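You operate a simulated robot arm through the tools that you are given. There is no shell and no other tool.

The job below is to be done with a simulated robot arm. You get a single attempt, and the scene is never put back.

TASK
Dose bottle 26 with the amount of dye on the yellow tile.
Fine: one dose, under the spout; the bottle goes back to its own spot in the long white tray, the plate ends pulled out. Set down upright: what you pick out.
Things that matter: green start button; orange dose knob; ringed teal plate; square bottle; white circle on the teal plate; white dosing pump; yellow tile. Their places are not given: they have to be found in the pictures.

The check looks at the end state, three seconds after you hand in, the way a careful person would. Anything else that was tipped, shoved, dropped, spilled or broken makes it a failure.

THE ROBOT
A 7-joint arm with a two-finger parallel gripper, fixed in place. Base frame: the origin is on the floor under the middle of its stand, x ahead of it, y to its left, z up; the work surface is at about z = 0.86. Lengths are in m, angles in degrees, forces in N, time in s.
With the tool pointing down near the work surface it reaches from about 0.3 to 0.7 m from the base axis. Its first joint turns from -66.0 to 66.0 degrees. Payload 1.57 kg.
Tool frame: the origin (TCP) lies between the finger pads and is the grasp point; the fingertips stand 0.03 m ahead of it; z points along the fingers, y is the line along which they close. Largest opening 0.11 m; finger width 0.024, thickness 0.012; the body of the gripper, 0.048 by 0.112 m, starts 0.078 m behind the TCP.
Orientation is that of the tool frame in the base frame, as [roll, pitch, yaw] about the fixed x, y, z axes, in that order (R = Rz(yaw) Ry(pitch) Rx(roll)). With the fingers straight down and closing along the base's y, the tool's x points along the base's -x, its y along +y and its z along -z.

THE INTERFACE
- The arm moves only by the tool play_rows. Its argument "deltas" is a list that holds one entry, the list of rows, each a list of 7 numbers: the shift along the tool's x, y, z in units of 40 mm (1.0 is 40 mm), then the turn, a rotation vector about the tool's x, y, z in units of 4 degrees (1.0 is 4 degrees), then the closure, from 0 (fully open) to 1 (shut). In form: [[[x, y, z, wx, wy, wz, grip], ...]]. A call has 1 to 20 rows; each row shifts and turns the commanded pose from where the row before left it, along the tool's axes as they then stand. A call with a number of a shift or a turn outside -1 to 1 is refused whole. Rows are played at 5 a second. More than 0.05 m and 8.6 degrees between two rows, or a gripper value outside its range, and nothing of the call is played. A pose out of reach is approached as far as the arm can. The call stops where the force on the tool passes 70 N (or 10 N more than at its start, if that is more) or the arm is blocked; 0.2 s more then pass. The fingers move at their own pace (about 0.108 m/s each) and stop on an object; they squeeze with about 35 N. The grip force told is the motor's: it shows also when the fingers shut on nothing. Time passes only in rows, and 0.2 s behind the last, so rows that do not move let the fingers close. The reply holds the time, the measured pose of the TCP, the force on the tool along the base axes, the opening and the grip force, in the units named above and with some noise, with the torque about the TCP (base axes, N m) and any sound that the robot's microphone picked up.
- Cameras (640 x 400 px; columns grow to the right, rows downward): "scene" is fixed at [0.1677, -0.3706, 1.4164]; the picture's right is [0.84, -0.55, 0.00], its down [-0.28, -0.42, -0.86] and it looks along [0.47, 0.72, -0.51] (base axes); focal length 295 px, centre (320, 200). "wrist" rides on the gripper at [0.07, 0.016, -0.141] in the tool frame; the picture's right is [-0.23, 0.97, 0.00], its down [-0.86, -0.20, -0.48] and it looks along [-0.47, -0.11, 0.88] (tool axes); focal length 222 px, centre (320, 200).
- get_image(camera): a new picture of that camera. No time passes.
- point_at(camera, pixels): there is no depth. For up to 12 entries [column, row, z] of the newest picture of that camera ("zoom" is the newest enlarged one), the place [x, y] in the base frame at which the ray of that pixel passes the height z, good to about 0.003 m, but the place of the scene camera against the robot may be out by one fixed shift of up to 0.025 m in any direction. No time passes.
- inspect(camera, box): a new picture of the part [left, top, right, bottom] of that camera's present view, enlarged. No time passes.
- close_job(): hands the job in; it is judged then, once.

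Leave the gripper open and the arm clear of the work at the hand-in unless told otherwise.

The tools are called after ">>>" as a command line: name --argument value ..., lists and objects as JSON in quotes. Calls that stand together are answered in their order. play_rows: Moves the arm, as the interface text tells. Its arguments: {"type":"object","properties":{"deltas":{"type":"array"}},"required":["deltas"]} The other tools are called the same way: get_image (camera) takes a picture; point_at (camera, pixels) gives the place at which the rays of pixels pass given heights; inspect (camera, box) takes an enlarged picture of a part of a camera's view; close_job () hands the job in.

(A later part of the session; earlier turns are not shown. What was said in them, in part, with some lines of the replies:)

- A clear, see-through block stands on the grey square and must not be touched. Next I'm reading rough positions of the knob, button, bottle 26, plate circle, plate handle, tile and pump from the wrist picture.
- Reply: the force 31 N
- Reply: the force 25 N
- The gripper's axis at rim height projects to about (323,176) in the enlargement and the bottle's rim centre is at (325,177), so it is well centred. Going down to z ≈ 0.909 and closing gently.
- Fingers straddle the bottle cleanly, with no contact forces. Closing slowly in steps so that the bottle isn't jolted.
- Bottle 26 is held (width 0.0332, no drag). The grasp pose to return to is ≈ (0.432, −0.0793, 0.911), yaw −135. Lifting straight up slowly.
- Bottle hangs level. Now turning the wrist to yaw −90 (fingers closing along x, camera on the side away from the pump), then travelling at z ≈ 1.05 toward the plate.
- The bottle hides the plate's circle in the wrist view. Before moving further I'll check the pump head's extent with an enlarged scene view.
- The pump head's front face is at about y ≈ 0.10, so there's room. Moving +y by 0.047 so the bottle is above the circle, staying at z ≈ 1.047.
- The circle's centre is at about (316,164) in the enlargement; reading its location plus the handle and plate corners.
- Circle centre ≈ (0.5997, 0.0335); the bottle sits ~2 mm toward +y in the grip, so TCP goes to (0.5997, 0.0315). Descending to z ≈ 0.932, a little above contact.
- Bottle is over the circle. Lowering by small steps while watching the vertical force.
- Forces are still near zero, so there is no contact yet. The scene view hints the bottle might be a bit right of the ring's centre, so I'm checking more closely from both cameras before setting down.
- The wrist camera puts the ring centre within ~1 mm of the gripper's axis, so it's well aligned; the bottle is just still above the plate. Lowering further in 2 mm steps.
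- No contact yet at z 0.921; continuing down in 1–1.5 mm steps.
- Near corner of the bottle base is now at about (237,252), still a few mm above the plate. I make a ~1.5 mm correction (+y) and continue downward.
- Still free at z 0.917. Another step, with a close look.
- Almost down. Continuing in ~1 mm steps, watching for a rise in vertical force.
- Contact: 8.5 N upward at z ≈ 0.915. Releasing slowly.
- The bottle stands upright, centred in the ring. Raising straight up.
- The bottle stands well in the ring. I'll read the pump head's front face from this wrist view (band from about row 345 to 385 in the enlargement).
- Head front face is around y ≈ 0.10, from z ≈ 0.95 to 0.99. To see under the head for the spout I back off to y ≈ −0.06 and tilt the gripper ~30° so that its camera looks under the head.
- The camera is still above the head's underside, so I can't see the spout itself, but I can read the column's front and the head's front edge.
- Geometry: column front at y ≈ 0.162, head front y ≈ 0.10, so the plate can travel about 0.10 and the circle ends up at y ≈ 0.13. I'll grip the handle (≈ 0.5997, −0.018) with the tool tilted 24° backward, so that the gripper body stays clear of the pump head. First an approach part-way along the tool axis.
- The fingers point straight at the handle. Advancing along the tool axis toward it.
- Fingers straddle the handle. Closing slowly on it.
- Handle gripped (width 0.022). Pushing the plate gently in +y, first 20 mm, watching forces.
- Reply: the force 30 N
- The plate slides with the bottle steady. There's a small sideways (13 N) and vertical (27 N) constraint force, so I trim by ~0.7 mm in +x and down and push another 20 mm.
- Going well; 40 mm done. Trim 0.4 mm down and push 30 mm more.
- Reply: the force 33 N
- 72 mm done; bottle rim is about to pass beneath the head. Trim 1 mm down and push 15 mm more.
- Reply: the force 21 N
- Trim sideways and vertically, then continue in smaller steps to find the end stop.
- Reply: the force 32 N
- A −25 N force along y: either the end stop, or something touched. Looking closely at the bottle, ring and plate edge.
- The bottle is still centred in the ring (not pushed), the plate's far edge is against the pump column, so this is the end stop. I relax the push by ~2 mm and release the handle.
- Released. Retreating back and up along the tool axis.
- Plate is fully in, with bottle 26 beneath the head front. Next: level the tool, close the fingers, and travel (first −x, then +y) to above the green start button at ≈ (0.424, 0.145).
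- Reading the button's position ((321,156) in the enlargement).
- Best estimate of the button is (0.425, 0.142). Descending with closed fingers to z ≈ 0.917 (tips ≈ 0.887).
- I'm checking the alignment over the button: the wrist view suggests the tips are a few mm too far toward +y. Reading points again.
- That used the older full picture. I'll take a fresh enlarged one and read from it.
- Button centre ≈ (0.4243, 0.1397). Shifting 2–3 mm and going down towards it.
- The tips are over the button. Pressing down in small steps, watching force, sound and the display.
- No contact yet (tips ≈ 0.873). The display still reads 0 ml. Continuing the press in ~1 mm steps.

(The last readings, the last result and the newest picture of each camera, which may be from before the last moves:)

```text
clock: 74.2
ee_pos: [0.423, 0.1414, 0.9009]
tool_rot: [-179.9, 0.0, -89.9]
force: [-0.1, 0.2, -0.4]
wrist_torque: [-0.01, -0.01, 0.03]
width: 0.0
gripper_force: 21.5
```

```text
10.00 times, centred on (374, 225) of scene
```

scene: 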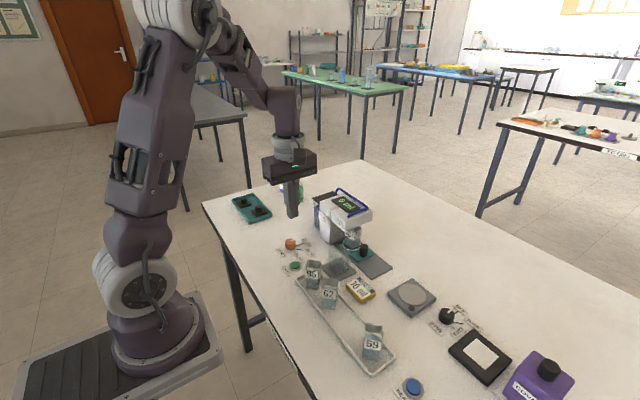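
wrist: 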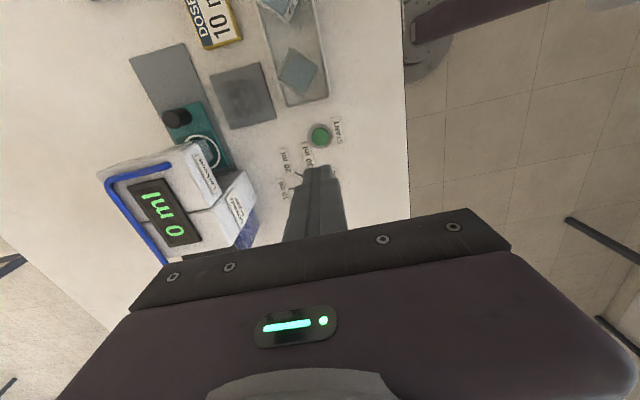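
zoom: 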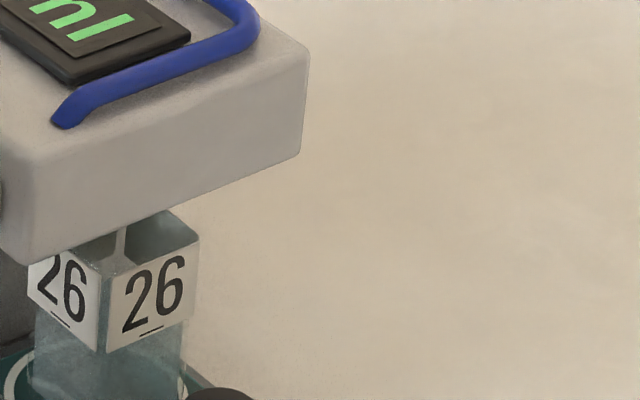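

>>> play_rows --deltas '[[[0, 0, 0.03, 0, 0, 0, 1], [0, 0, 0, 0, 0, 0, 1]]]'

>>> inspect --camera "wrist" --box '[288, 130, 352, 180]'

>>> inspect --camera "scene" --box '[272, 240, 320, 280]'

```text
clock: 74.8
ee_pos: [0.4232, 0.1413, 0.8989]
tool_rot: [-180.0, 0.0, -90.0]
force: [-0.8, 0.4, -0.3]
wrist_torque: [-0.01, 0.01, -0.02]
width: 0.0
gripper_force: 20.6
```

```text
8.00 times, centred on (320, 155) of wrist
```

zoom: 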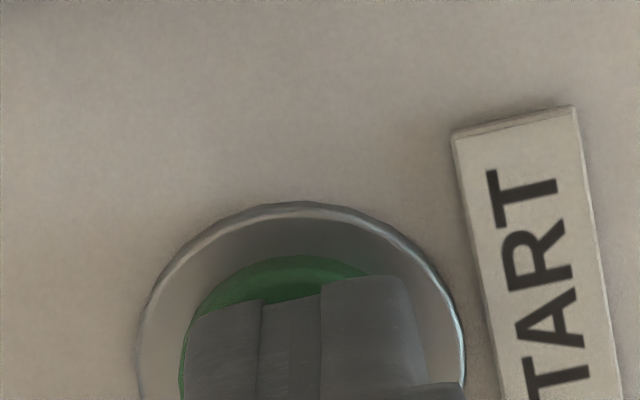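

```text
10.00 times, centred on (296, 260) of scene
```

zoom: 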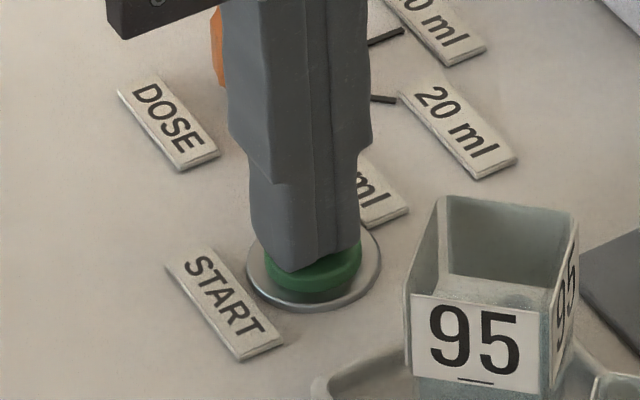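

The tips are practically on the button. Continuing.

>>> play_rows --deltas '[[[0.03, 0, 0.025, 0, 0, 0, 1], [0, 0, 0, 0, 0, 0, 1]]]'

>>> play_rows --deltas '[[[0, 0, 0.025, 0, 0, 0, 1], [0, 0, 0, 0, 0, 0, 1]]]'

```text
clock: 75.4
ee_pos: [0.4225, 0.1399, 0.8987]
tool_rot: [-180.0, -0.1, -90.1]
force: [-0.9, 0.1, 0.9]
wrist_torque: [0.01, 0.03, -0.01]
width: 0.0
gripper_force: 20.9
```

```text
clock: 76.0
ee_pos: [0.4228, 0.1402, 0.8961]
tool_rot: [180.0, 0.1, -89.9]
force: [-0.4, 0.1, -0.1]
wrist_torque: [-0.02, 0.01, -0.01]
width: 0.0001
gripper_force: 21.1
```

>>> inspect --camera "scene" --box '[272, 240, 320, 280]'

>>> inspect --camera "scene" --box '[310, 180, 390, 250]'

```text
10.00 times, centred on (296, 260) of scene
```

zoom: 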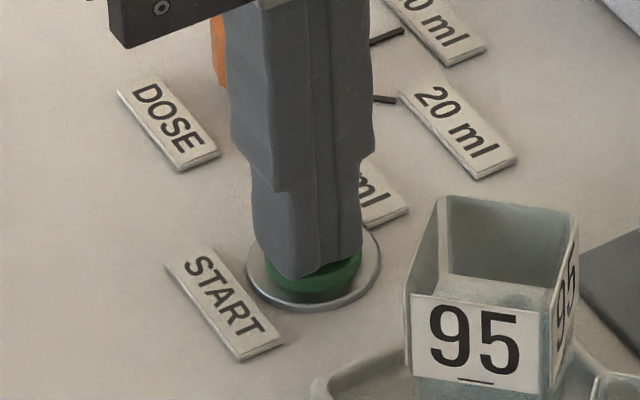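

```text
5.71 times, centred on (350, 215) of scene
```

zoom: 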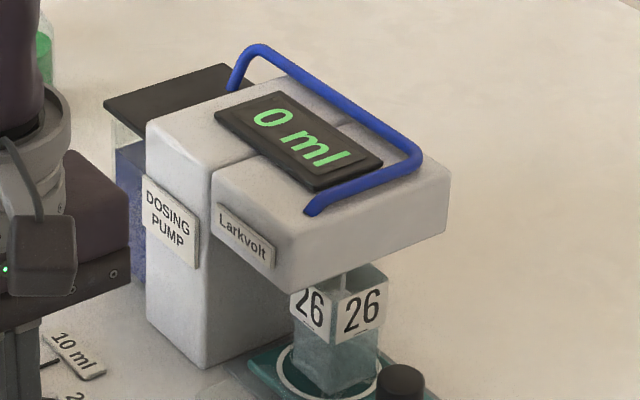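

Still free; the display reads 0 ml. Continuing 1 mm at a time.

>>> play_rows --deltas '[[[0, 0, 0.025, 0, 0, 0, 1], [0, 0, 0, 0, 0, 0, 1]]]'

>>> play_rows --deltas '[[[0, 0, 0.025, 0, 0, 0, 1], [0, 0, 0, 0, 0, 0, 1]]]'

```text
clock: 76.6
ee_pos: [0.4227, 0.1408, 0.8956]
tool_rot: [180.0, 0.0, -90.1]
force: [-1.3, 0.4, 1.0]
wrist_torque: [0.0, 0.02, 0.0]
width: 0.0
gripper_force: 21.0
```

```text
clock: 77.2
ee_pos: [0.4231, 0.1403, 0.8955]
tool_rot: [-180.0, 0.0, -90.0]
force: [-0.3, 0.4, 2.0]
wrist_torque: [-0.03, 0.04, 0.01]
width: 0.0
gripper_force: 21.4
heard: click
```

A click was heard: the button triggered. Lifting off straight away and watching the display.

>>> play_rows --deltas '[[[0, 0, -0.3, 0, 0, 0, 1], [0, 0, -0.5, 0, 0, 0, 1], [0, 0, -0.5, 0, 0, 0, 1], [0, 0, 0, 0, 0, 0, 1]]]'

>>> inspect --camera "scene" --box '[310, 180, 390, 250]'

```text
clock: 78.2
ee_pos: [0.4226, 0.1416, 0.9474]
tool_rot: [179.9, 0.0, -89.9]
force: [-0.8, -0.6, 0.7]
wrist_torque: [0.02, 0.01, 0.01]
width: 0.0
gripper_force: 21.4
```

```text
5.71 times, centred on (350, 215) of scene
```

zoom: 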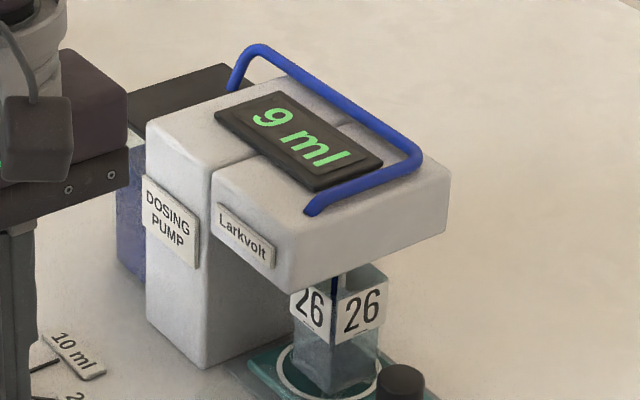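

The display counts 9 ml and a dark stream runs into bottle 26. Waiting until it finishes.

>>> play_rows --deltas '[[[0, 0, 0, 0, 0, 0, 1], [0, 0, 0, 0, 0, 0, 1], [0, 0, 0, 0, 0, 0, 1], [0, 0, 0, 0, 0, 0, 1], [0, 0, 0, 0, 0, 0, 1], [0, 0, 0, 0, 0, 0, 1], [0, 0, 0, 0, 0, 0, 1], [0, 0, 0, 0, 0, 0, 1], [0, 0, 0, 0, 0, 0, 1], [0, 0, 0, 0, 0, 0, 1]]]'

>>> inspect --camera "scene" --box '[310, 180, 390, 250]'

>>> inspect --camera "scene" --box '[342, 215, 398, 265]'

```text
clock: 80.4
ee_pos: [0.4212, 0.1413, 0.9481]
tool_rot: [180.0, 0.1, -90.1]
force: [0.1, 0.2, 0.3]
wrist_torque: [-0.02, 0.02, -0.01]
width: 0.0
gripper_force: 21.2
```

```text
5.71 times, centred on (350, 215) of scene
```

zoom: 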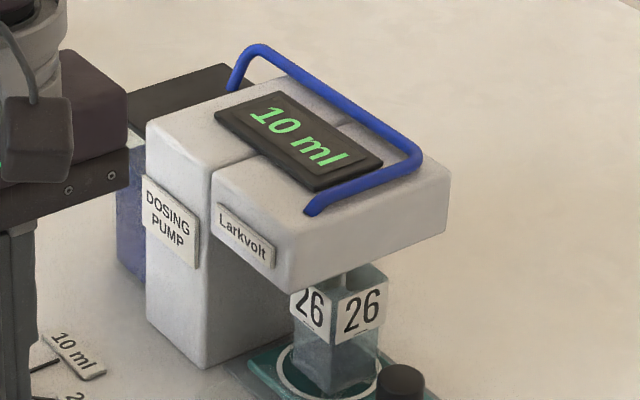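

```text
8.00 times, centred on (370, 240) of scene
```

zoom: 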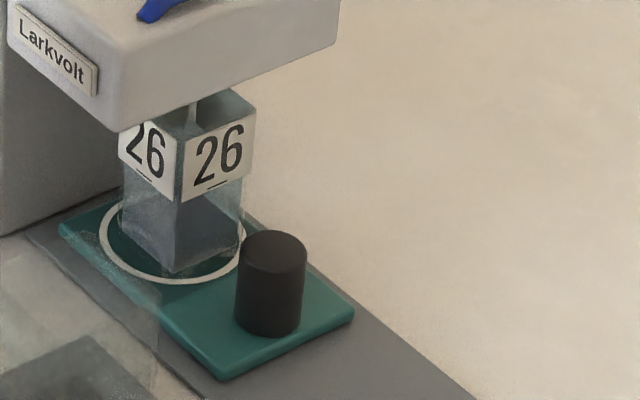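

10 ml delivered; the dye is in the bottle and nothing spilled. Going back: up, then −y, then +x to the place before the handle, opening the fingers halfway.

>>> play_rows --deltas '[[[0, 0, -0.64, 0, 0, 0, 1], [0, 0, -0.64, 0, 0, 0, 1], [0, 0, -0.64, 0, 0, 0, 1], [0, 0, -0.64, 0, 0, 0, 0.8], [0.7, 0, 0, 0, 0, 0, 0.5], [0.7, 0, 0, 0, 0, 0, 0.5], [0.7, 0, 0, 0, 0, 0, 0.5], [0.7, 0, 0, 0, 0, 0, 0.5], [0.7, 0, 0, 0, 0, 0, 0.5], [0, -0.74, 0, 0, 0, 0, 0.5], [0, -0.74, 0, 0, 0, 0, 0.5], [0, -0.74, 0, 0, 0, 0, 0.5], [0, -0.74, 0, 0, 0, 0, 0.5], [0, -0.74, 0, 0, 0, 0, 0.5], [0, -0.74, 0, 0, 0, 0, 0.5], [0, 0, 0, 0, 0, 0, 0.5]]]'

>>> play_rows --deltas '[[[0, 0, 0, 0, -1, 0, 0.5], [0, 0, 0, 0, -1, 0, 0.5], [0, 0, 0, 0, -1, 0, 0.5], [0, 0, 0, 0, -1, 0, 0.5], [0, 0, 0, 0, -1, 0, 0.5], [0, 0, 0, 0, -1, 0, 0.5], [0, 0, 0, 0, 0, 0, 0.5]]]'

>>> get_image --camera "wrist"

>>> get_image --camera "scene"

```text
clock: 83.8
ee_pos: [0.6024, -0.0003, 1.0484]
tool_rot: [-180.0, 0.0, -90.0]
force: [0.3, -0.3, -0.4]
wrist_torque: [-0.01, 0.0, 0.02]
width: 0.0549
gripper_force: 0.0
```

```text
clock: 85.4
ee_pos: [0.6003, 0.0006, 1.05]
tool_rot: [-179.8, 24.1, -90.0]
force: [-0.4, -0.2, -0.3]
wrist_torque: [-0.04, -0.03, 0.03]
width: 0.0551
gripper_force: 0.0
```

```text
taken
```

wrist: 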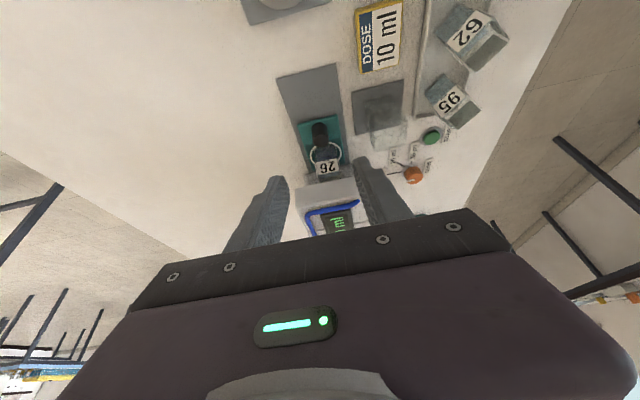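

```text
taken
```

scene: 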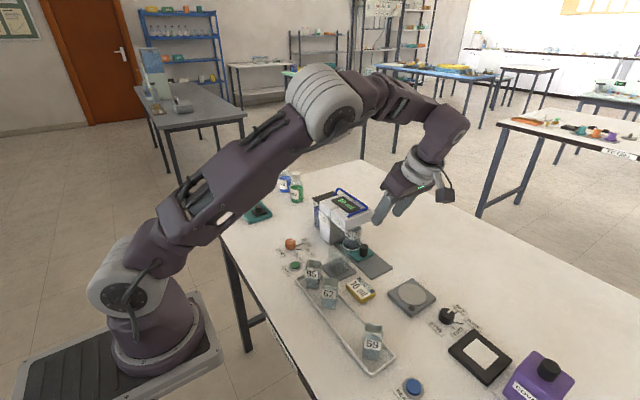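

Approaching the handle along the tool axis (3.4 units first, then check).

>>> play_rows --deltas '[[[0.04, 0.02, 0.5, 0, 0, 0, 0.5], [0, 0, 0.6, 0, 0, 0, 0.5], [0, 0, 0.6, 0, 0, 0, 0.5], [0, 0, 0.6, 0, 0, 0, 0.5], [0, 0, 0.5, 0, 0, 0, 0.5], [0, 0, 0.4, 0, 0, 0, 0.5], [0, 0, 0.2, 0, 0, 0, 0.5], [0, 0, 0, 0, 0, 0, 0.5]]]'

>>> inspect --camera "wrist" --box '[256, 100, 384, 220]'

>>> inspect --camera "scene" --box '[330, 205, 410, 275]'

```text
clock: 87.2
ee_pos: [0.5999, 0.0549, 0.9246]
tool_rot: [-180.0, 24.0, -89.9]
force: [0.8, 0.0, 0.3]
wrist_torque: [-0.01, 0.01, 0.01]
width: 0.0548
gripper_force: 0.1
```

```text
3.33 times, centred on (320, 160) of wrist
```

zoom: 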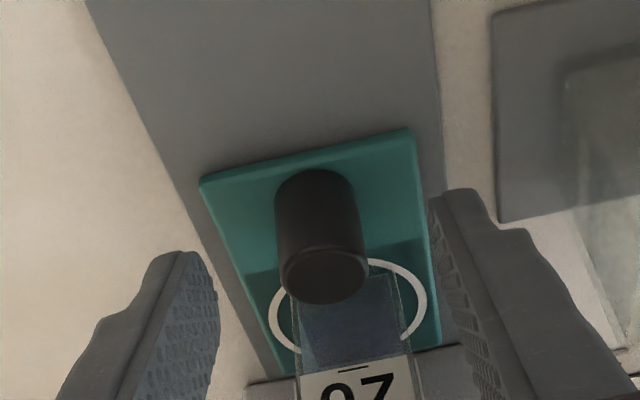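

```text
5.71 times, centred on (370, 240) of scene
```

zoom: 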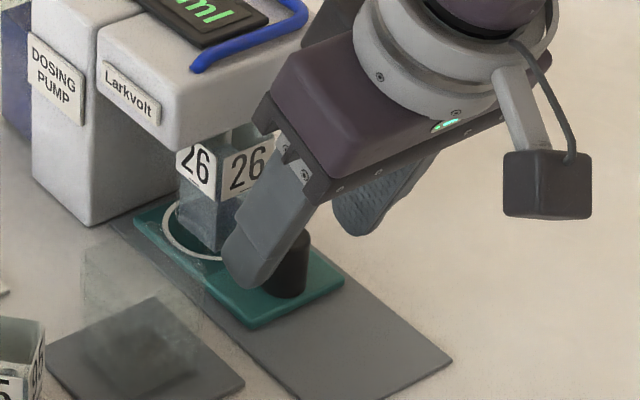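

Straddling well; final 18 mm along the tool axis, then a slow close on the handle.

>>> play_rows --deltas '[[[0.01, 0, 0.2, 0, 0, 0, 0.5], [0.01, 0, 0.15, 0, 0, 0, 0.5], [0, 0, 0.09, 0, 0, 0, 0.5], [0, 0, 0, 0, 0, 0, 0.6], [0, 0, 0, 0, 0, 0, 0.68], [0, 0, 0, 0, 0, 0, 0.74], [0, 0, 0, 0, 0, 0, 0.77], [0, 0, 0, 0, 0, 0, 0.8], [0, 0, 0, 0, 0, 0, 0.83], [0, 0, 0, 0, 0, 0, 1], [0, 0, 0, 0, 0, 0, 1]]]'

>>> inspect --camera "wrist" --box '[256, 100, 384, 220]'

```text
clock: 89.6
ee_pos: [0.6002, 0.0617, 0.9083]
tool_rot: [-179.9, 23.9, -90.0]
force: [2.9, 0.7, -1.2]
wrist_torque: [0.03, -0.04, -0.01]
width: 0.0219
gripper_force: 35.1
```

```text
3.33 times, centred on (320, 160) of wrist
```

zoom: 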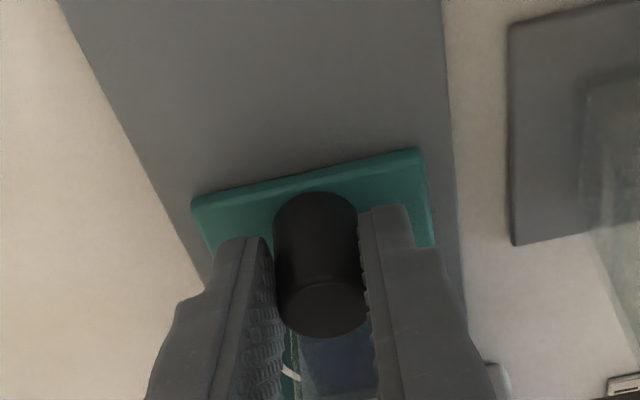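

Handle gripped. Pulling the plate out gently in −y, first 20 mm.

>>> play_rows --deltas '[[[0.046, 0, -0.0203, 0, 0, 0, 1], [0.0914, 0, -0.0407, 0, 0, 0, 1], [0.1142, 0, -0.0508, 0, 0, 0, 1], [0.1142, 0, -0.0508, 0, 0, 0, 1], [0.0914, 0, -0.0407, 0, 0, 0, 1], [0, 0, 0, 0, 0, 0, 1]]]'

>>> inspect --camera "scene" --box '[330, 205, 410, 275]'

```text
clock: 91.0
ee_pos: [0.5999, 0.0406, 0.9096]
tool_rot: [-179.9, 24.0, -90.0]
force: [1.7, 0.3, 10.8]
wrist_torque: [0.22, 0.04, 0.07]
width: 0.0217
gripper_force: 34.8
```

```text
5.71 times, centred on (370, 240) of scene
```

zoom: 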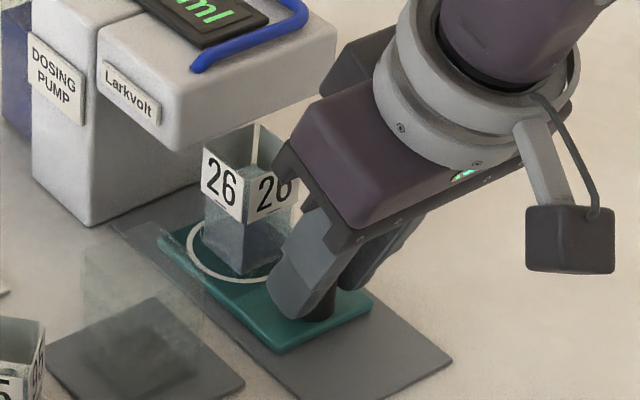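

Smooth. Pulling 30 mm more with a slight vertical trim.

>>> play_rows --deltas '[[[-0.003, 0, -0.007, 0, 0, 0, 1], [0.046, 0, -0.0203, 0, 0, 0, 1], [0.0914, 0, -0.0407, 0, 0, 0, 1], [0.1142, 0, -0.0508, 0, 0, 0, 1], [0.1142, 0, -0.0508, 0, 0, 0, 1], [0.1142, 0, -0.0508, 0, 0, 0, 1], [0.1142, 0, -0.0508, 0, 0, 0, 1], [0.0914, 0, -0.0407, 0, 0, 0, 1], [0, 0, 0, 0, 0, 0, 1]]]'

>>> inspect --camera "scene" --box '[330, 205, 410, 275]'

```text
clock: 93.0
ee_pos: [0.6003, 0.0112, 0.9087]
tool_rot: [-179.9, 24.0, -90.0]
force: [6.8, 0.4, 31.3]
wrist_torque: [0.64, -0.04, -0.08]
width: 0.0214
gripper_force: 34.7
```

```text
5.71 times, centred on (370, 240) of scene
```

zoom: 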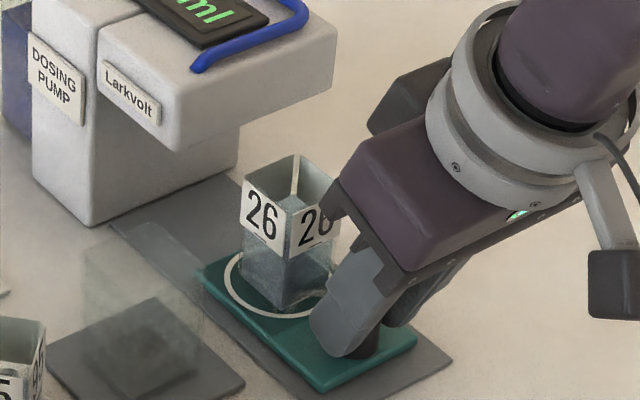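

Trim ~1 mm up, and pull another 30 mm.

>>> play_rows --deltas '[[[-0.01, -0.008, -0.023, 0, 0, 0, 1], [0.046, 0, -0.0203, 0, 0, 0, 1], [0.0914, 0, -0.0407, 0, 0, 0, 1], [0.1142, 0, -0.0508, 0, 0, 0, 1], [0.1142, 0, -0.0508, 0, 0, 0, 1], [0.1142, 0, -0.0508, 0, 0, 0, 1], [0.1142, 0, -0.0508, 0, 0, 0, 1], [0.0914, 0, -0.0407, 0, 0, 0, 1], [0, 0, 0, 0, 0, 0, 1]]]'

>>> inspect --camera "scene" --box '[330, 205, 426, 285]'

```text
clock: 95.0
ee_pos: [0.6012, -0.0202, 0.9099]
tool_rot: [-180.0, 24.0, -90.0]
force: [5.8, 0.2, 3.3]
wrist_torque: [0.58, -0.31, 0.03]
width: 0.0218
gripper_force: 34.5
```

```text
5.00 times, centred on (378, 245) of scene
```

zoom: 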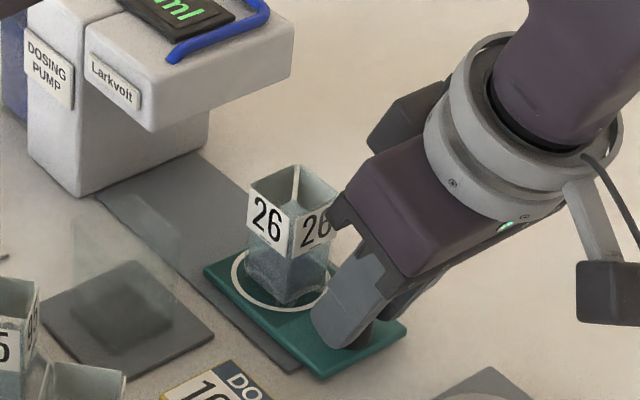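

10 mm left to the original pulled-out position (TCP y ≈ −0.031).

>>> play_rows --deltas '[[[0.046, 0, -0.0203, 0, 0, 0, 1], [0.0914, 0, -0.0407, 0, 0, 0, 1], [0.0685, 0, -0.0305, 0, 0, 0, 1], [0.03, 0, -0.0135, 0, 0, 0, 1], [0, 0, 0, 0, 0, 0, 1]]]'

>>> inspect --camera "scene" --box '[330, 205, 426, 285]'

```text
clock: 96.2
ee_pos: [0.6005, -0.0296, 0.9082]
tool_rot: [179.9, 24.1, -90.0]
force: [2.6, 7.9, -7.1]
wrist_torque: [-0.84, -0.07, 0.0]
width: 0.0215
gripper_force: 34.5
```

```text
5.00 times, centred on (378, 245) of scene
```

zoom: 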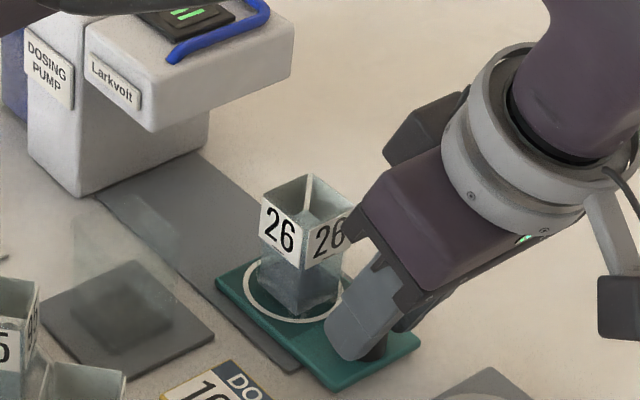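

A +8 N force along y: the outer stop is being felt. One more mm to be sure, then release.

>>> play_rows --deltas '[[[0.023, 0, -0.01, 0, 0, 0, 1], [0, 0, 0, 0, 0, 0, 1]]]'

>>> play_rows --deltas '[[[-0.023, 0, 0.01, 0, 0, 0, 1], [0, 0, 0, 0, 0, 0, 0.78], [0, 0, 0, 0, 0, 0, 0.72], [0, 0, 0, 0, 0, 0, 0.65], [0, 0, 0, 0, 0, 0, 0.55], [0, 0, 0, 0, 0, 0, 0.5], [0, 0, 0, 0, 0, 0, 0.5]]]'

```text
clock: 96.8
ee_pos: [0.5992, -0.0285, 0.9096]
tool_rot: [179.8, 24.1, -90.0]
force: [-1.0, 16.6, -4.1]
wrist_torque: [-0.1, -0.02, 0.08]
width: 0.0219
gripper_force: 34.6
```

```text
clock: 98.4
ee_pos: [0.6015, -0.0301, 0.9095]
tool_rot: [-180.0, 24.0, -90.1]
force: [-0.4, 0.5, -0.3]
wrist_torque: [-0.02, -0.02, 0.0]
width: 0.0551
gripper_force: 0.0
```

Released. Retreating along the tool axis, levelling the tool, then moving above the bottle.

>>> play_rows --deltas '[[[0, 0, -0.2, 0, 0, 0, 0.5], [0, 0, -0.4, 0, 0, 0, 0.5], [0, 0, -0.6, 0, 0, 0, 0.5], [0, 0, -0.7, 0, 0, 0, 0.5], [0, 0, -0.7, 0, 0, 0, 0.5], [0, 0, -0.7, 0, 0, 0, 0.45], [0, 0, -0.4, 0, 0, 0, 0.45], [0, 0, 0, 0, 1, 0, 0.45], [0, 0, 0, 0, 1, 0, 0.45], [0, 0, 0, 0, 1, 0, 0.45], [0, 0, 0, 0, 1, 0, 0.45], [0, 0, 0, 0, 1, 0, 0.45], [0, 0, 0, 0, 1, 0, 0.45], [0, 0, 0, 0, 0, 0, 0.45]]]'

>>> inspect --camera "scene" --box '[330, 205, 426, 285]'

```text
clock: 101.4
ee_pos: [0.5995, -0.0889, 1.0442]
tool_rot: [180.0, -0.1, -90.0]
force: [0.0, -0.2, 0.5]
wrist_torque: [0.04, 0.02, 0.06]
width: 0.0604
gripper_force: 0.0
```

```text
5.00 times, centred on (378, 245) of scene
```

zoom: 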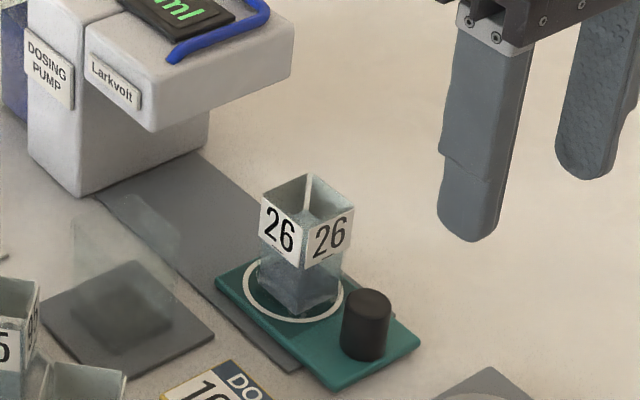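

Plate is pulled out, bottle upright. Moving above the bottle (target 0.5992, 0.0322) and checking from above.

>>> play_rows --deltas '[[[-0.6, 0, 0, 0, 0, 0, 0.45], [-0.61, 0, 0, 0, 0, 0, 0.45], [-0.61, 0, 0, 0, 0, 0, 0.45], [-0.61, 0, 0, 0, 0, 0, 0.45], [-0.6, 0, 0, 0, 0, 0, 0.45], [0, 0, 0, 0, 0, 0, 0.45]]]'

>>> inspect --camera "wrist" --box '[272, 100, 368, 180]'

```text
clock: 102.8
ee_pos: [0.6017, 0.031, 1.0449]
tool_rot: [180.0, -0.1, -90.1]
force: [0.3, 0.7, 0.3]
wrist_torque: [-0.01, 0.01, 0.0]
width: 0.0606
gripper_force: 0.0
```

```text
5.00 times, centred on (320, 140) of wrist
```

zoom: 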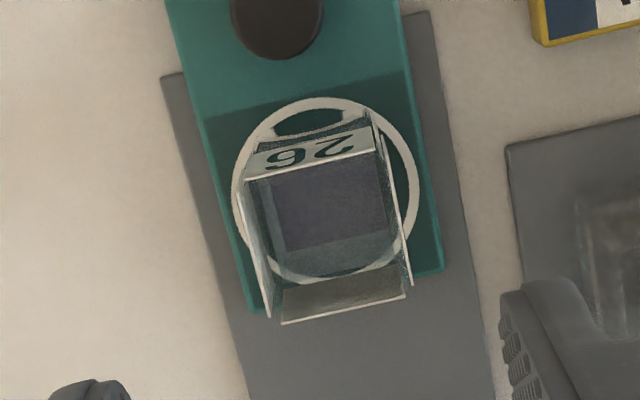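

The bottle's rim centre lies within 1 mm of the tool axis. Descending to grasp height z ≈ 0.9155.

>>> play_rows --deltas '[[[0, 0.01, 0.4, 0, 0, 0, 0.45], [0, 0, 0.5, 0, 0, 0, 0.45], [0, 0, 0.5, 0, 0, 0, 0.45], [0, 0, 0.5, 0, 0, 0, 0.45], [0, 0, 0.5, 0, 0, 0, 0.45], [0, 0, 0.4, 0, 0, 0, 0.45], [0, 0, 0.3, 0, 0, 0, 0.45], [0, 0, 0.13, 0, 0, 0, 0.45], [0, 0, 0, 0, 0, 0, 0.45]]]'

>>> inspect --camera "wrist" --box '[240, 100, 400, 230]'

>>> inspect --camera "scene" --box '[340, 205, 420, 275]'

```text
clock: 104.8
ee_pos: [0.5983, 0.031, 0.9149]
tool_rot: [180.0, -0.1, -90.0]
force: [-0.2, 0.3, 0.8]
wrist_torque: [0.0, 0.01, 0.01]
width: 0.0605
gripper_force: 0.0
```

```text
3.08 times, centred on (320, 165) of wrist
```

zoom: 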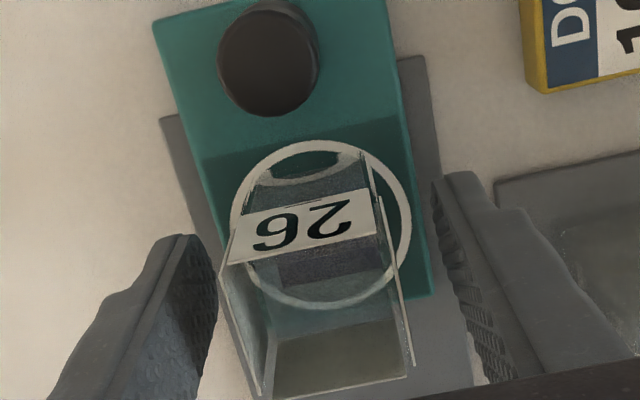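

```text
5.71 times, centred on (380, 240) of scene
```

zoom: 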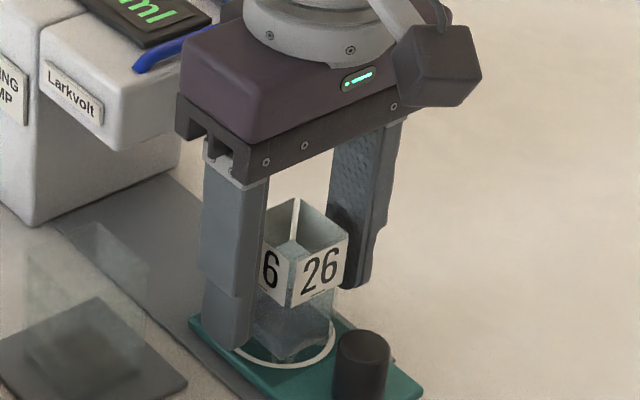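

Aligned. Closing slowly on the bottle.

>>> play_rows --deltas '[[[0, 0, 0, 0, 0, 0, 0.52], [0, 0, 0, 0, 0, 0, 0.58], [0, 0, 0, 0, 0, 0, 0.62], [0, 0, 0, 0, 0, 0, 0.65], [0, 0, 0, 0, 0, 0, 0.67], [0, 0, 0, 0, 0, 0, 0.69], [0, 0, 0, 0, 0, 0, 0.71], [0, 0, 0, 0, 0, 0, 0.74], [0, 0, 0, 0, 0, 0, 1], [0, 0, 0, 0, 0, 0, 1]]]'

>>> inspect --camera "wrist" --box '[240, 100, 400, 230]'

```text
clock: 107.0
ee_pos: [0.5994, 0.0309, 0.9166]
tool_rot: [180.0, 0.0, -90.1]
force: [-0.4, 0.4, -0.2]
wrist_torque: [-0.01, -0.02, 0.04]
width: 0.0332
gripper_force: 34.8
```

```text
3.08 times, centred on (320, 165) of wrist
```

zoom: 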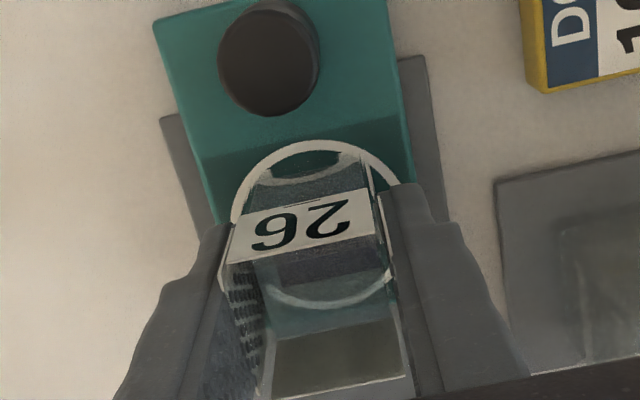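

Bottle held (0.0332), sitting ~1 mm further to tool −x than in the first grasp — I'll account for that. Lifting smoothly.

>>> play_rows --deltas '[[[0, 0, -0.1, 0, 0, 0, 1], [0, 0, -0.2, 0, 0, 0, 1], [0, 0, -0.4, 0, 0, 0, 1], [0, 0, -0.5, 0, 0, 0, 1], [0, 0, -0.5, 0, 0, 0, 1], [0, 0, -0.5, 0, 0, 0, 1], [0, 0, -0.5, 0, 0, 0, 1], [0, 0, -0.35, 0, 0, 0, 1], [0, 0, -0.2, 0, 0, 0, 1], [0, 0, 0, 0, 0, 0, 1]]]'

>>> inspect --camera "scene" --box '[340, 180, 430, 280]'

```text
clock: 109.2
ee_pos: [0.5998, 0.0317, 1.0452]
tool_rot: [-180.0, 0.1, -90.0]
force: [-0.1, 1.1, 0.2]
wrist_torque: [0.04, -0.02, 0.0]
width: 0.0334
gripper_force: 35.0
```

```text
4.00 times, centred on (385, 230) of scene
```

zoom: 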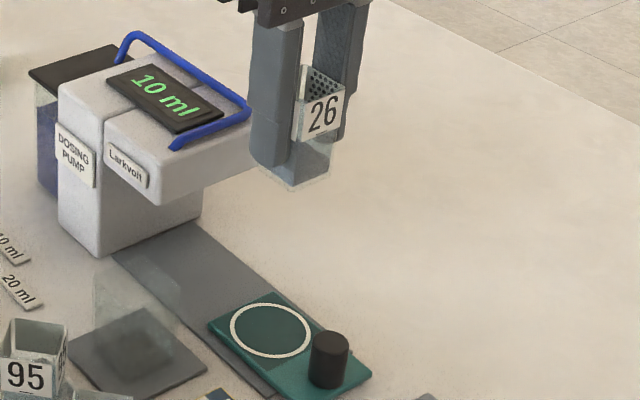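

Reversing the route: travelling back over the tray at z ≈ 1.045, then turning the wrist back to yaw −135.

>>> play_rows --deltas '[[[0.132, 0.2, 0, 0, 0, 0, 1], [0.33, 0.5, 0, 0, 0, 0, 1], [0.397, 0.6, 0, 0, 0, 0, 1], [0.397, 0.6, 0, 0, 0, 0, 1], [0.397, 0.6, 0, 0, 0, 0, 1], [0.397, 0.6, 0, 0, 0, 0, 1], [0.397, 0.6, 0, 0, 0, 0, 1], [0.264, 0.4, 0, 0, 0, 0, 1], [0.079, 0.12, 0, 0, 0, 0, 1], [0, 0, 0, 0, 0, 0, 1]]]'

>>> play_rows --deltas '[[[0, 0, 0, 0, 0, 0.5, 1], [0, 0, 0, 0, 0, 1, 1], [0, 0, 0, 0, 0, 1, 1], [0, 0, 0, 0, 0, 1, 1], [0, 0, 0, 0, 0, 1, 1], [0, 0, 0, 0, 0, 1, 1], [0, 0, 0, 0, 0, 1, 1], [0, 0, 0, 0, 0, 1, 1], [0, 0, 0, 0, 0, 1, 1], [0, 0, 0, 0, 0, 1, 1], [0, 0, 0, 0, 0, 1, 1], [0, 0, 0, 0, 0, 0.75, 1], [0, 0, 0, 0, 0, 0, 1]]]'

>>> get_image --camera "wrist"

>>> inspect --camera "wrist" --box '[200, 80, 440, 230]'

>>> get_image --camera "scene"

```text
clock: 111.4
ee_pos: [0.4301, -0.0813, 1.0443]
tool_rot: [180.0, 0.0, -90.0]
force: [0.8, -1.0, -0.1]
wrist_torque: [0.03, -0.02, -0.01]
width: 0.0333
gripper_force: 34.8
```

```text
clock: 114.2
ee_pos: [0.431, -0.0815, 1.0446]
tool_rot: [-180.0, 0.1, -135.1]
force: [0.6, 0.4, -0.7]
wrist_torque: [0.0, 0.0, 0.0]
width: 0.0331
gripper_force: 35.6
```

```text
taken
```

wrist: 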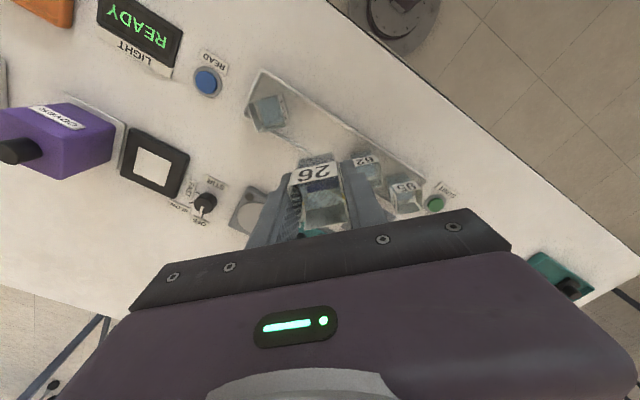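

```text
2.67 times, centred on (320, 155) of wrist
```

zoom: 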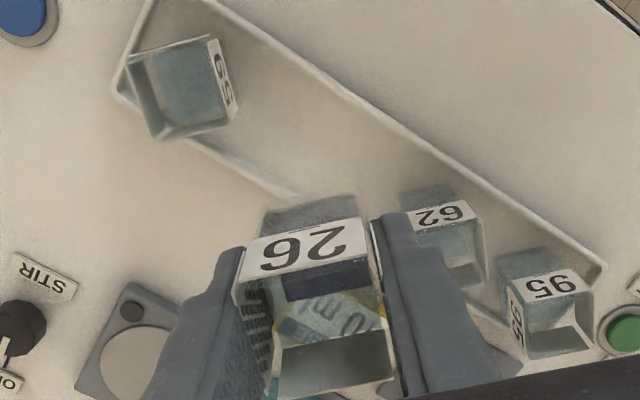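

```text
taken
```

scene: 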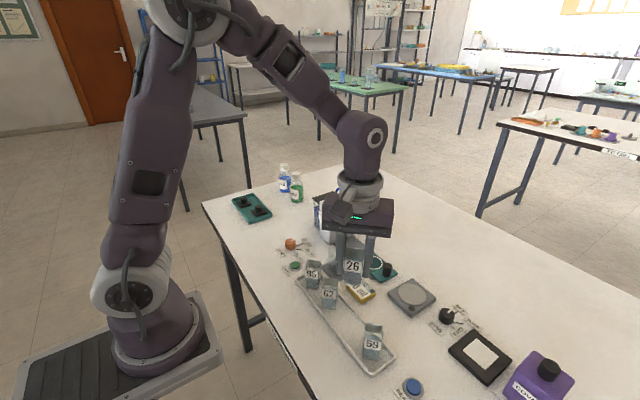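

Compared with the picture right after the first lift, fixed features (e.g. 62's label (440,208)→(440,215), STIR label (43,268)→(47,278)) show I'm ~3 mm to tool +x, and I want +1.1 mm (because of the slightly different grip). Correcting by −1.8 mm and descending to z ≈ 0.918.

>>> play_rows --deltas '[[[-0.046, 0.005, 0, 0, 0, 0, 1], [0, 0, 0.2, 0, 0, 0, 1], [0, 0, 0.4, 0, 0, 0, 1], [0, 0, 0.5, 0, 0, 0, 1], [0, 0, 0.5, 0, 0, 0, 1], [0, 0, 0.5, 0, 0, 0, 1], [0, 0, 0.5, 0, 0, 0, 1], [0, 0, 0.3, 0, 0, 0, 1], [0, 0, 0.2, 0, 0, 0, 1], [0, 0, 0.06, 0, 0, 0, 1], [0, 0, 0, 0, 0, 0, 1]]]'

>>> inspect --camera "wrist" --box '[240, 130, 400, 230]'

>>> inspect --camera "scene" --box '[300, 270, 412, 340]'

```text
clock: 116.6
ee_pos: [0.4333, -0.0803, 0.919]
tool_rot: [-180.0, 0.0, -135.1]
force: [0.0, -0.5, -0.4]
wrist_torque: [0.02, -0.01, 0.03]
width: 0.033
gripper_force: 35.2
```

```text
4.00 times, centred on (320, 180) of wrist
```

zoom: 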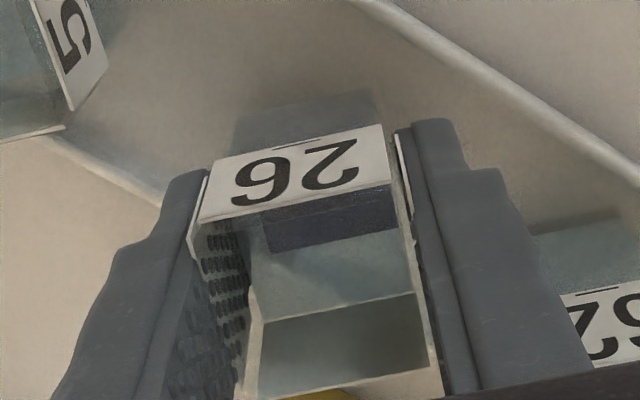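

```text
5.71 times, centred on (356, 305) of scene
```

zoom: 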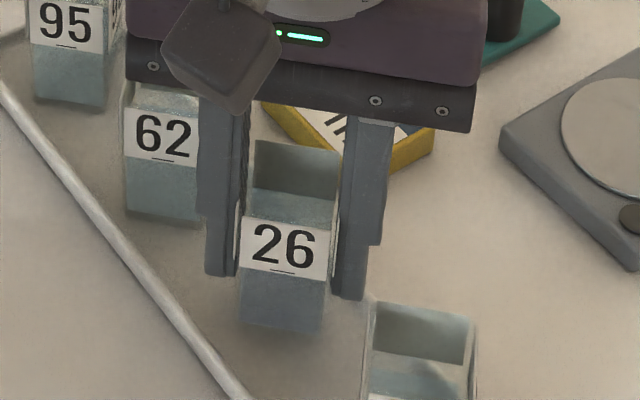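

Compared with the original scene view, the label is consistent with still being ~8 mm up, perhaps 1–2 mm right. Lowering to z ≈ 0.913 and comparing again.

>>> play_rows --deltas '[[[0, 0, 0.08, 0, 0, 0, 1], [0, 0, 0.06, 0, 0, 0, 1], [0, 0, 0, 0, 0, 0, 1]]]'

>>> inspect --camera "wrist" --box '[240, 130, 400, 230]'

>>> inspect --camera "scene" --box '[300, 270, 412, 340]'

```text
clock: 117.4
ee_pos: [0.4325, -0.0802, 0.9136]
tool_rot: [-179.9, 0.1, -135.0]
force: [-0.3, 0.1, -0.4]
wrist_torque: [0.0, 0.01, -0.01]
width: 0.0332
gripper_force: 35.0
```

```text
4.00 times, centred on (320, 180) of wrist
```

zoom: 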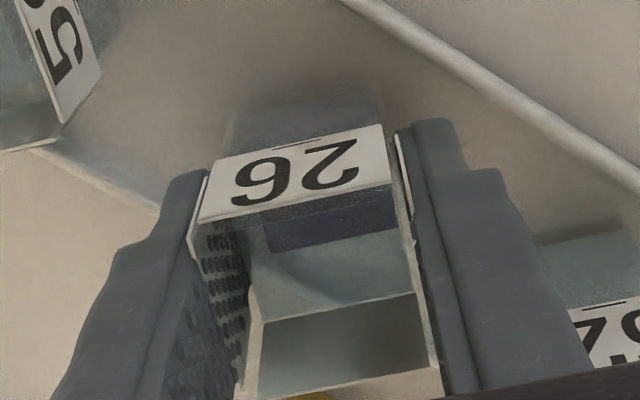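

```text
5.71 times, centred on (356, 305) of scene
```

zoom: 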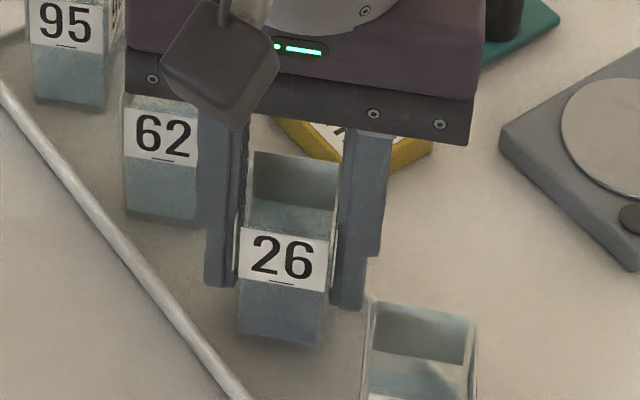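

Neighbouring bottles have not moved (59 and 62 appear where they were). Lowering in ~1 mm steps until contact.

>>> play_rows --deltas '[[[0, 0, 0.025, 0, 0, 0, 1], [0, 0, 0, 0, 0, 0, 1]]]'

>>> inspect --camera "scene" --box '[316, 290, 380, 330]'

```text
clock: 118.0
ee_pos: [0.4326, -0.0797, 0.9136]
tool_rot: [180.0, 0.0, -135.0]
force: [0.5, -1.1, 0.0]
wrist_torque: [0.02, 0.01, 0.01]
width: 0.0333
gripper_force: 35.2
```

```text
10.00 times, centred on (348, 310) of scene
```

zoom: 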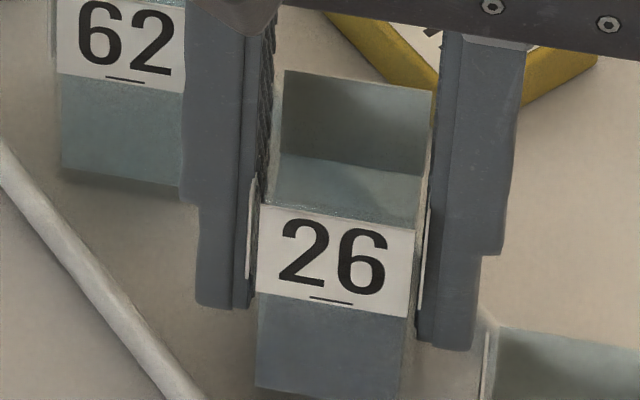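

Comparing with the original enlargement (label then TL (252,217), now (262,205)), the bottle is ~2 mm too far in +x apart from the remaining height. Correcting that, then lowering on.

>>> play_rows --deltas '[[[0.042, 0.028, 0, 0, 0, 0, 1], [0, 0, 0.02, 0, 0, 0, 1], [0, 0, 0, 0, 0, 0, 1]]]'

>>> inspect --camera "scene" --box '[316, 290, 380, 330]'

```text
clock: 118.8
ee_pos: [0.4315, -0.0793, 0.911]
tool_rot: [-180.0, -0.1, -135.1]
force: [0.1, 0.3, -0.1]
wrist_torque: [0.01, -0.01, 0.02]
width: 0.033
gripper_force: 35.1
```

```text
10.00 times, centred on (348, 310) of scene
```

zoom: 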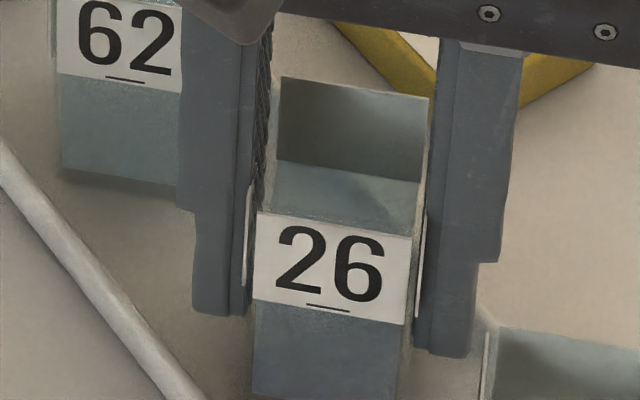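

Within about 1 mm now. Small last trim and continuing down until contact.

>>> play_rows --deltas '[[[0, 0.02, 0.025, 0, 0, 0, 1], [0, 0, 0, 0, 0, 0, 1]]]'

>>> play_rows --deltas '[[[0, 0, 0.025, 0, 0, 0, 1], [0, 0, 0, 0, 0, 0, 1]]]'

```text
clock: 119.4
ee_pos: [0.4312, -0.0798, 0.9106]
tool_rot: [-180.0, 0.0, -135.0]
force: [1.2, 0.6, -0.7]
wrist_torque: [-0.02, -0.02, -0.04]
width: 0.033
gripper_force: 35.4
```

```text
clock: 120.0
ee_pos: [0.4301, -0.0804, 0.9093]
tool_rot: [-179.8, 0.0, -135.0]
force: [-0.8, 1.2, 15.4]
wrist_torque: [0.03, 0.11, -0.01]
width: 0.0331
gripper_force: 34.7
```

Contact (15 N) at z ≈ 0.909. Checking position, then releasing slowly.

>>> inspect --camera "scene" --box '[316, 290, 380, 330]'

>>> play_rows --deltas '[[[0, 0, -0.012, 0, 0, 0, 1], [0, 0, 0, 0, 0, 0, 0.69], [0, 0, 0, 0, 0, 0, 0.67], [0, 0, 0, 0, 0, 0, 0.64], [0, 0, 0, 0, 0, 0, 0.6], [0, 0, 0, 0, 0, 0, 0.55], [0, 0, 0, 0, 0, 0, 0.5], [0, 0, 0, 0, 0, 0, 0.47], [0, 0, 0, 0, 0, 0, 0.47]]]'

>>> inspect --camera "scene" --box '[316, 290, 380, 330]'

>>> inspect --camera "wrist" --box '[240, 130, 400, 230]'

```text
10.00 times, centred on (348, 310) of scene
```

zoom: 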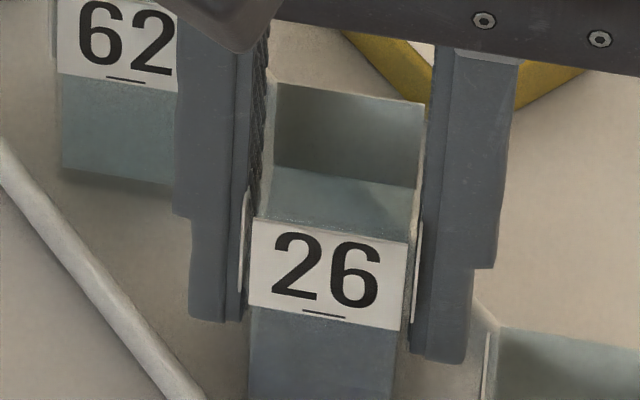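

```text
clock: 122.0
ee_pos: [0.4295, -0.0801, 0.9104]
tool_rot: [180.0, 0.0, -135.0]
force: [0.3, 0.1, -0.8]
wrist_torque: [0.01, 0.03, -0.01]
width: 0.0583
gripper_force: 0.2
```

```text
10.00 times, centred on (348, 310) of scene
```

zoom: 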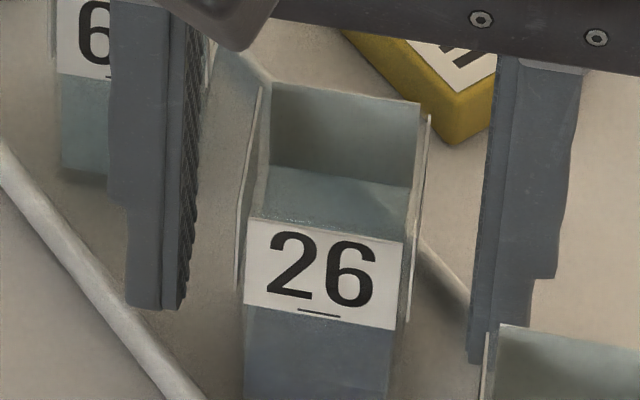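

```text
4.00 times, centred on (320, 180) of wrist
```

zoom: 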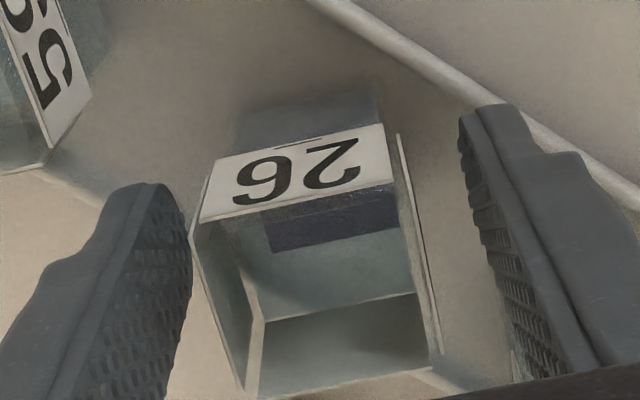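

Bottle 26 stands free at its own spot, within ~1 mm of the original (label TL (247,220) vs (252,217)). Raising straight up.

>>> play_rows --deltas '[[[0, 0, -0.2, 0, 0, 0, 0.47], [0, 0, -0.4, 0, 0, 0, 0.47], [0, 0, -0.6, 0, 0, 0, 0.47], [0, 0, -0.8, 0, 0, 0, 0.47], [0, 0, -0.8, 0, 0, 0, 0.47], [0, 0, -0.8, 0, 0, 0, 0.47], [0, 0, -0.8, 0, 0, 0, 0.3], [0, 0, -0.8, 0, 0, 0, 0.1], [0, 0, -0.6, 0, 0, 0, 0], [0, 0, 0, 0, 0, 0, 0]]]'

>>> get_image --camera "scene"

>>> inspect --camera "scene" --box '[270, 230, 430, 350]'

>>> inspect --camera "wrist" --box '[200, 60, 440, 220]'

```text
clock: 124.2
ee_pos: [0.4285, -0.0794, 1.1402]
tool_rot: [180.0, 0.1, -135.0]
force: [-0.3, -0.1, -0.3]
wrist_torque: [0.02, 0.01, 0.01]
width: 0.1101
gripper_force: 0.1
```

```text
taken
```

scene: 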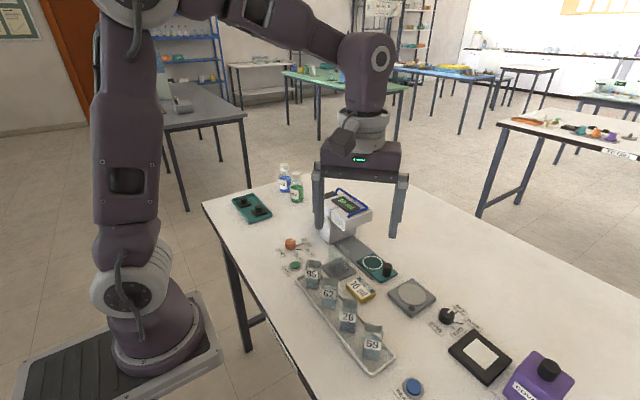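

```text
3.33 times, centred on (350, 290) of scene
```

zoom: 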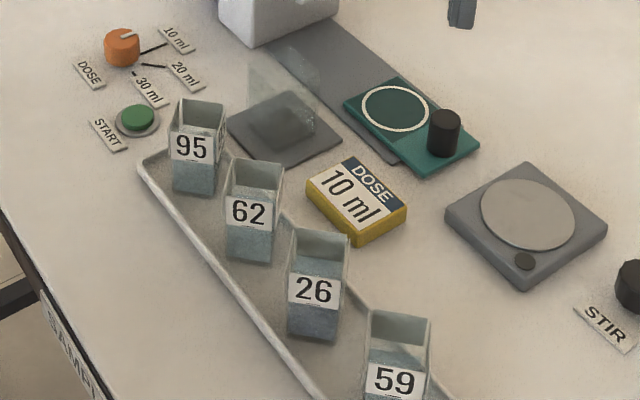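

```text
2.50 times, centred on (320, 140) of wrist
```

zoom: 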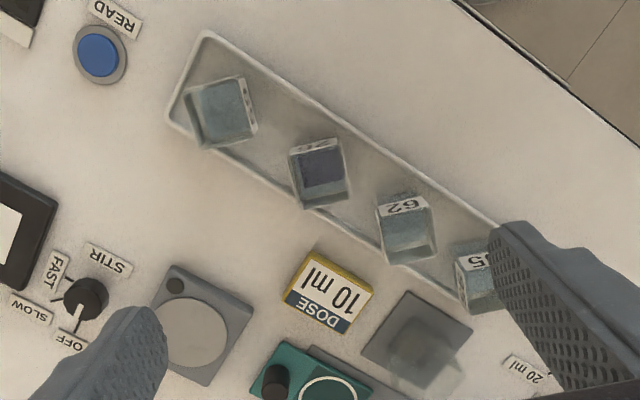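

Everything is in place: bottle 26 (with dye) upright in its spot between 62 and 59, plate pulled out and empty, other objects unchanged. Raising the arm further clear with the gripper open and taking a last look at the plate and clear block.

>>> play_rows --deltas '[[[0, 0, -0.7, 0, 0, 0, 0], [0, 0, -0.8, 0, 0, 0, 0], [0, 0, -0.7, 0, 0, 0, 0], [0, 0, 0, 0, 0, 0, 0], [0, 0, 0, 0, 0, 0, 0]]]'

>>> inspect --camera "scene" --box '[270, 170, 430, 270]'

>>> inspect --camera "scene" --box '[316, 290, 380, 330]'

```text
clock: 125.4
ee_pos: [0.4298, -0.0802, 1.2296]
tool_rot: [-179.9, 0.0, -135.0]
force: [0.5, 0.5, -0.1]
wrist_torque: [0.0, 0.0, 0.0]
width: 0.1098
gripper_force: 0.0
```

```text
4.00 times, centred on (350, 220) of scene
```

zoom: 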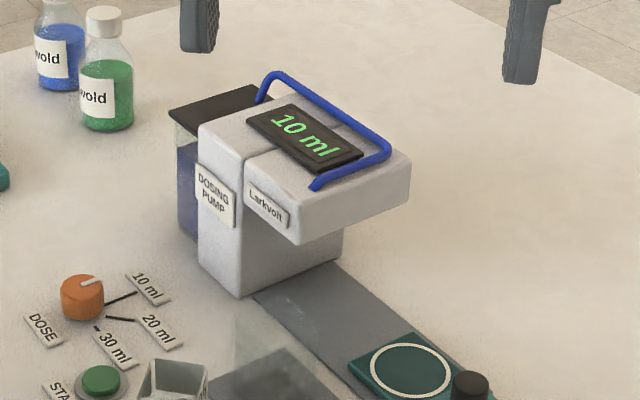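

```text
10.00 times, centred on (348, 310) of scene
```

zoom: 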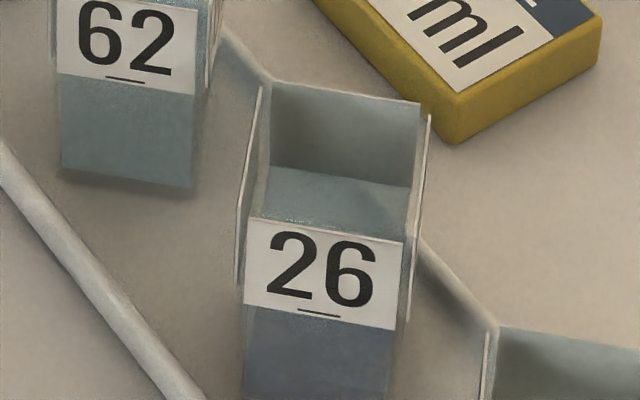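

The pump reads 10 ml after one dose. The plate is at its starting pulled-out position, and bottle 26 is upright within about 1 mm of its original place. The arm is clear and the gripper is open, so I'm handing in.

>>> close_job

```text
The job is handed in.
```

Bottle 26 got one 10 ml dose under the spout, matching the yellow tile, and I've handed the job in. No verdict has come back yet.

- **Dose:** the orange knob started at 30 ml, so I turned it to 10 ml first. I pressed the green start button once, and the pump display then read 10 ml.
- **Bottle:** it stands upright in its own spot in the long white tray, within about 1 mm of where it was. The dye is visible in it.
- **Plate:** it is pulled back out to its outer stop and is empty.
- **Everything else:** in the last pictures I saw nothing tipped or spilled. The other bottles, the tile and the clear block look unmoved. The arm is raised clear with the gripper open.
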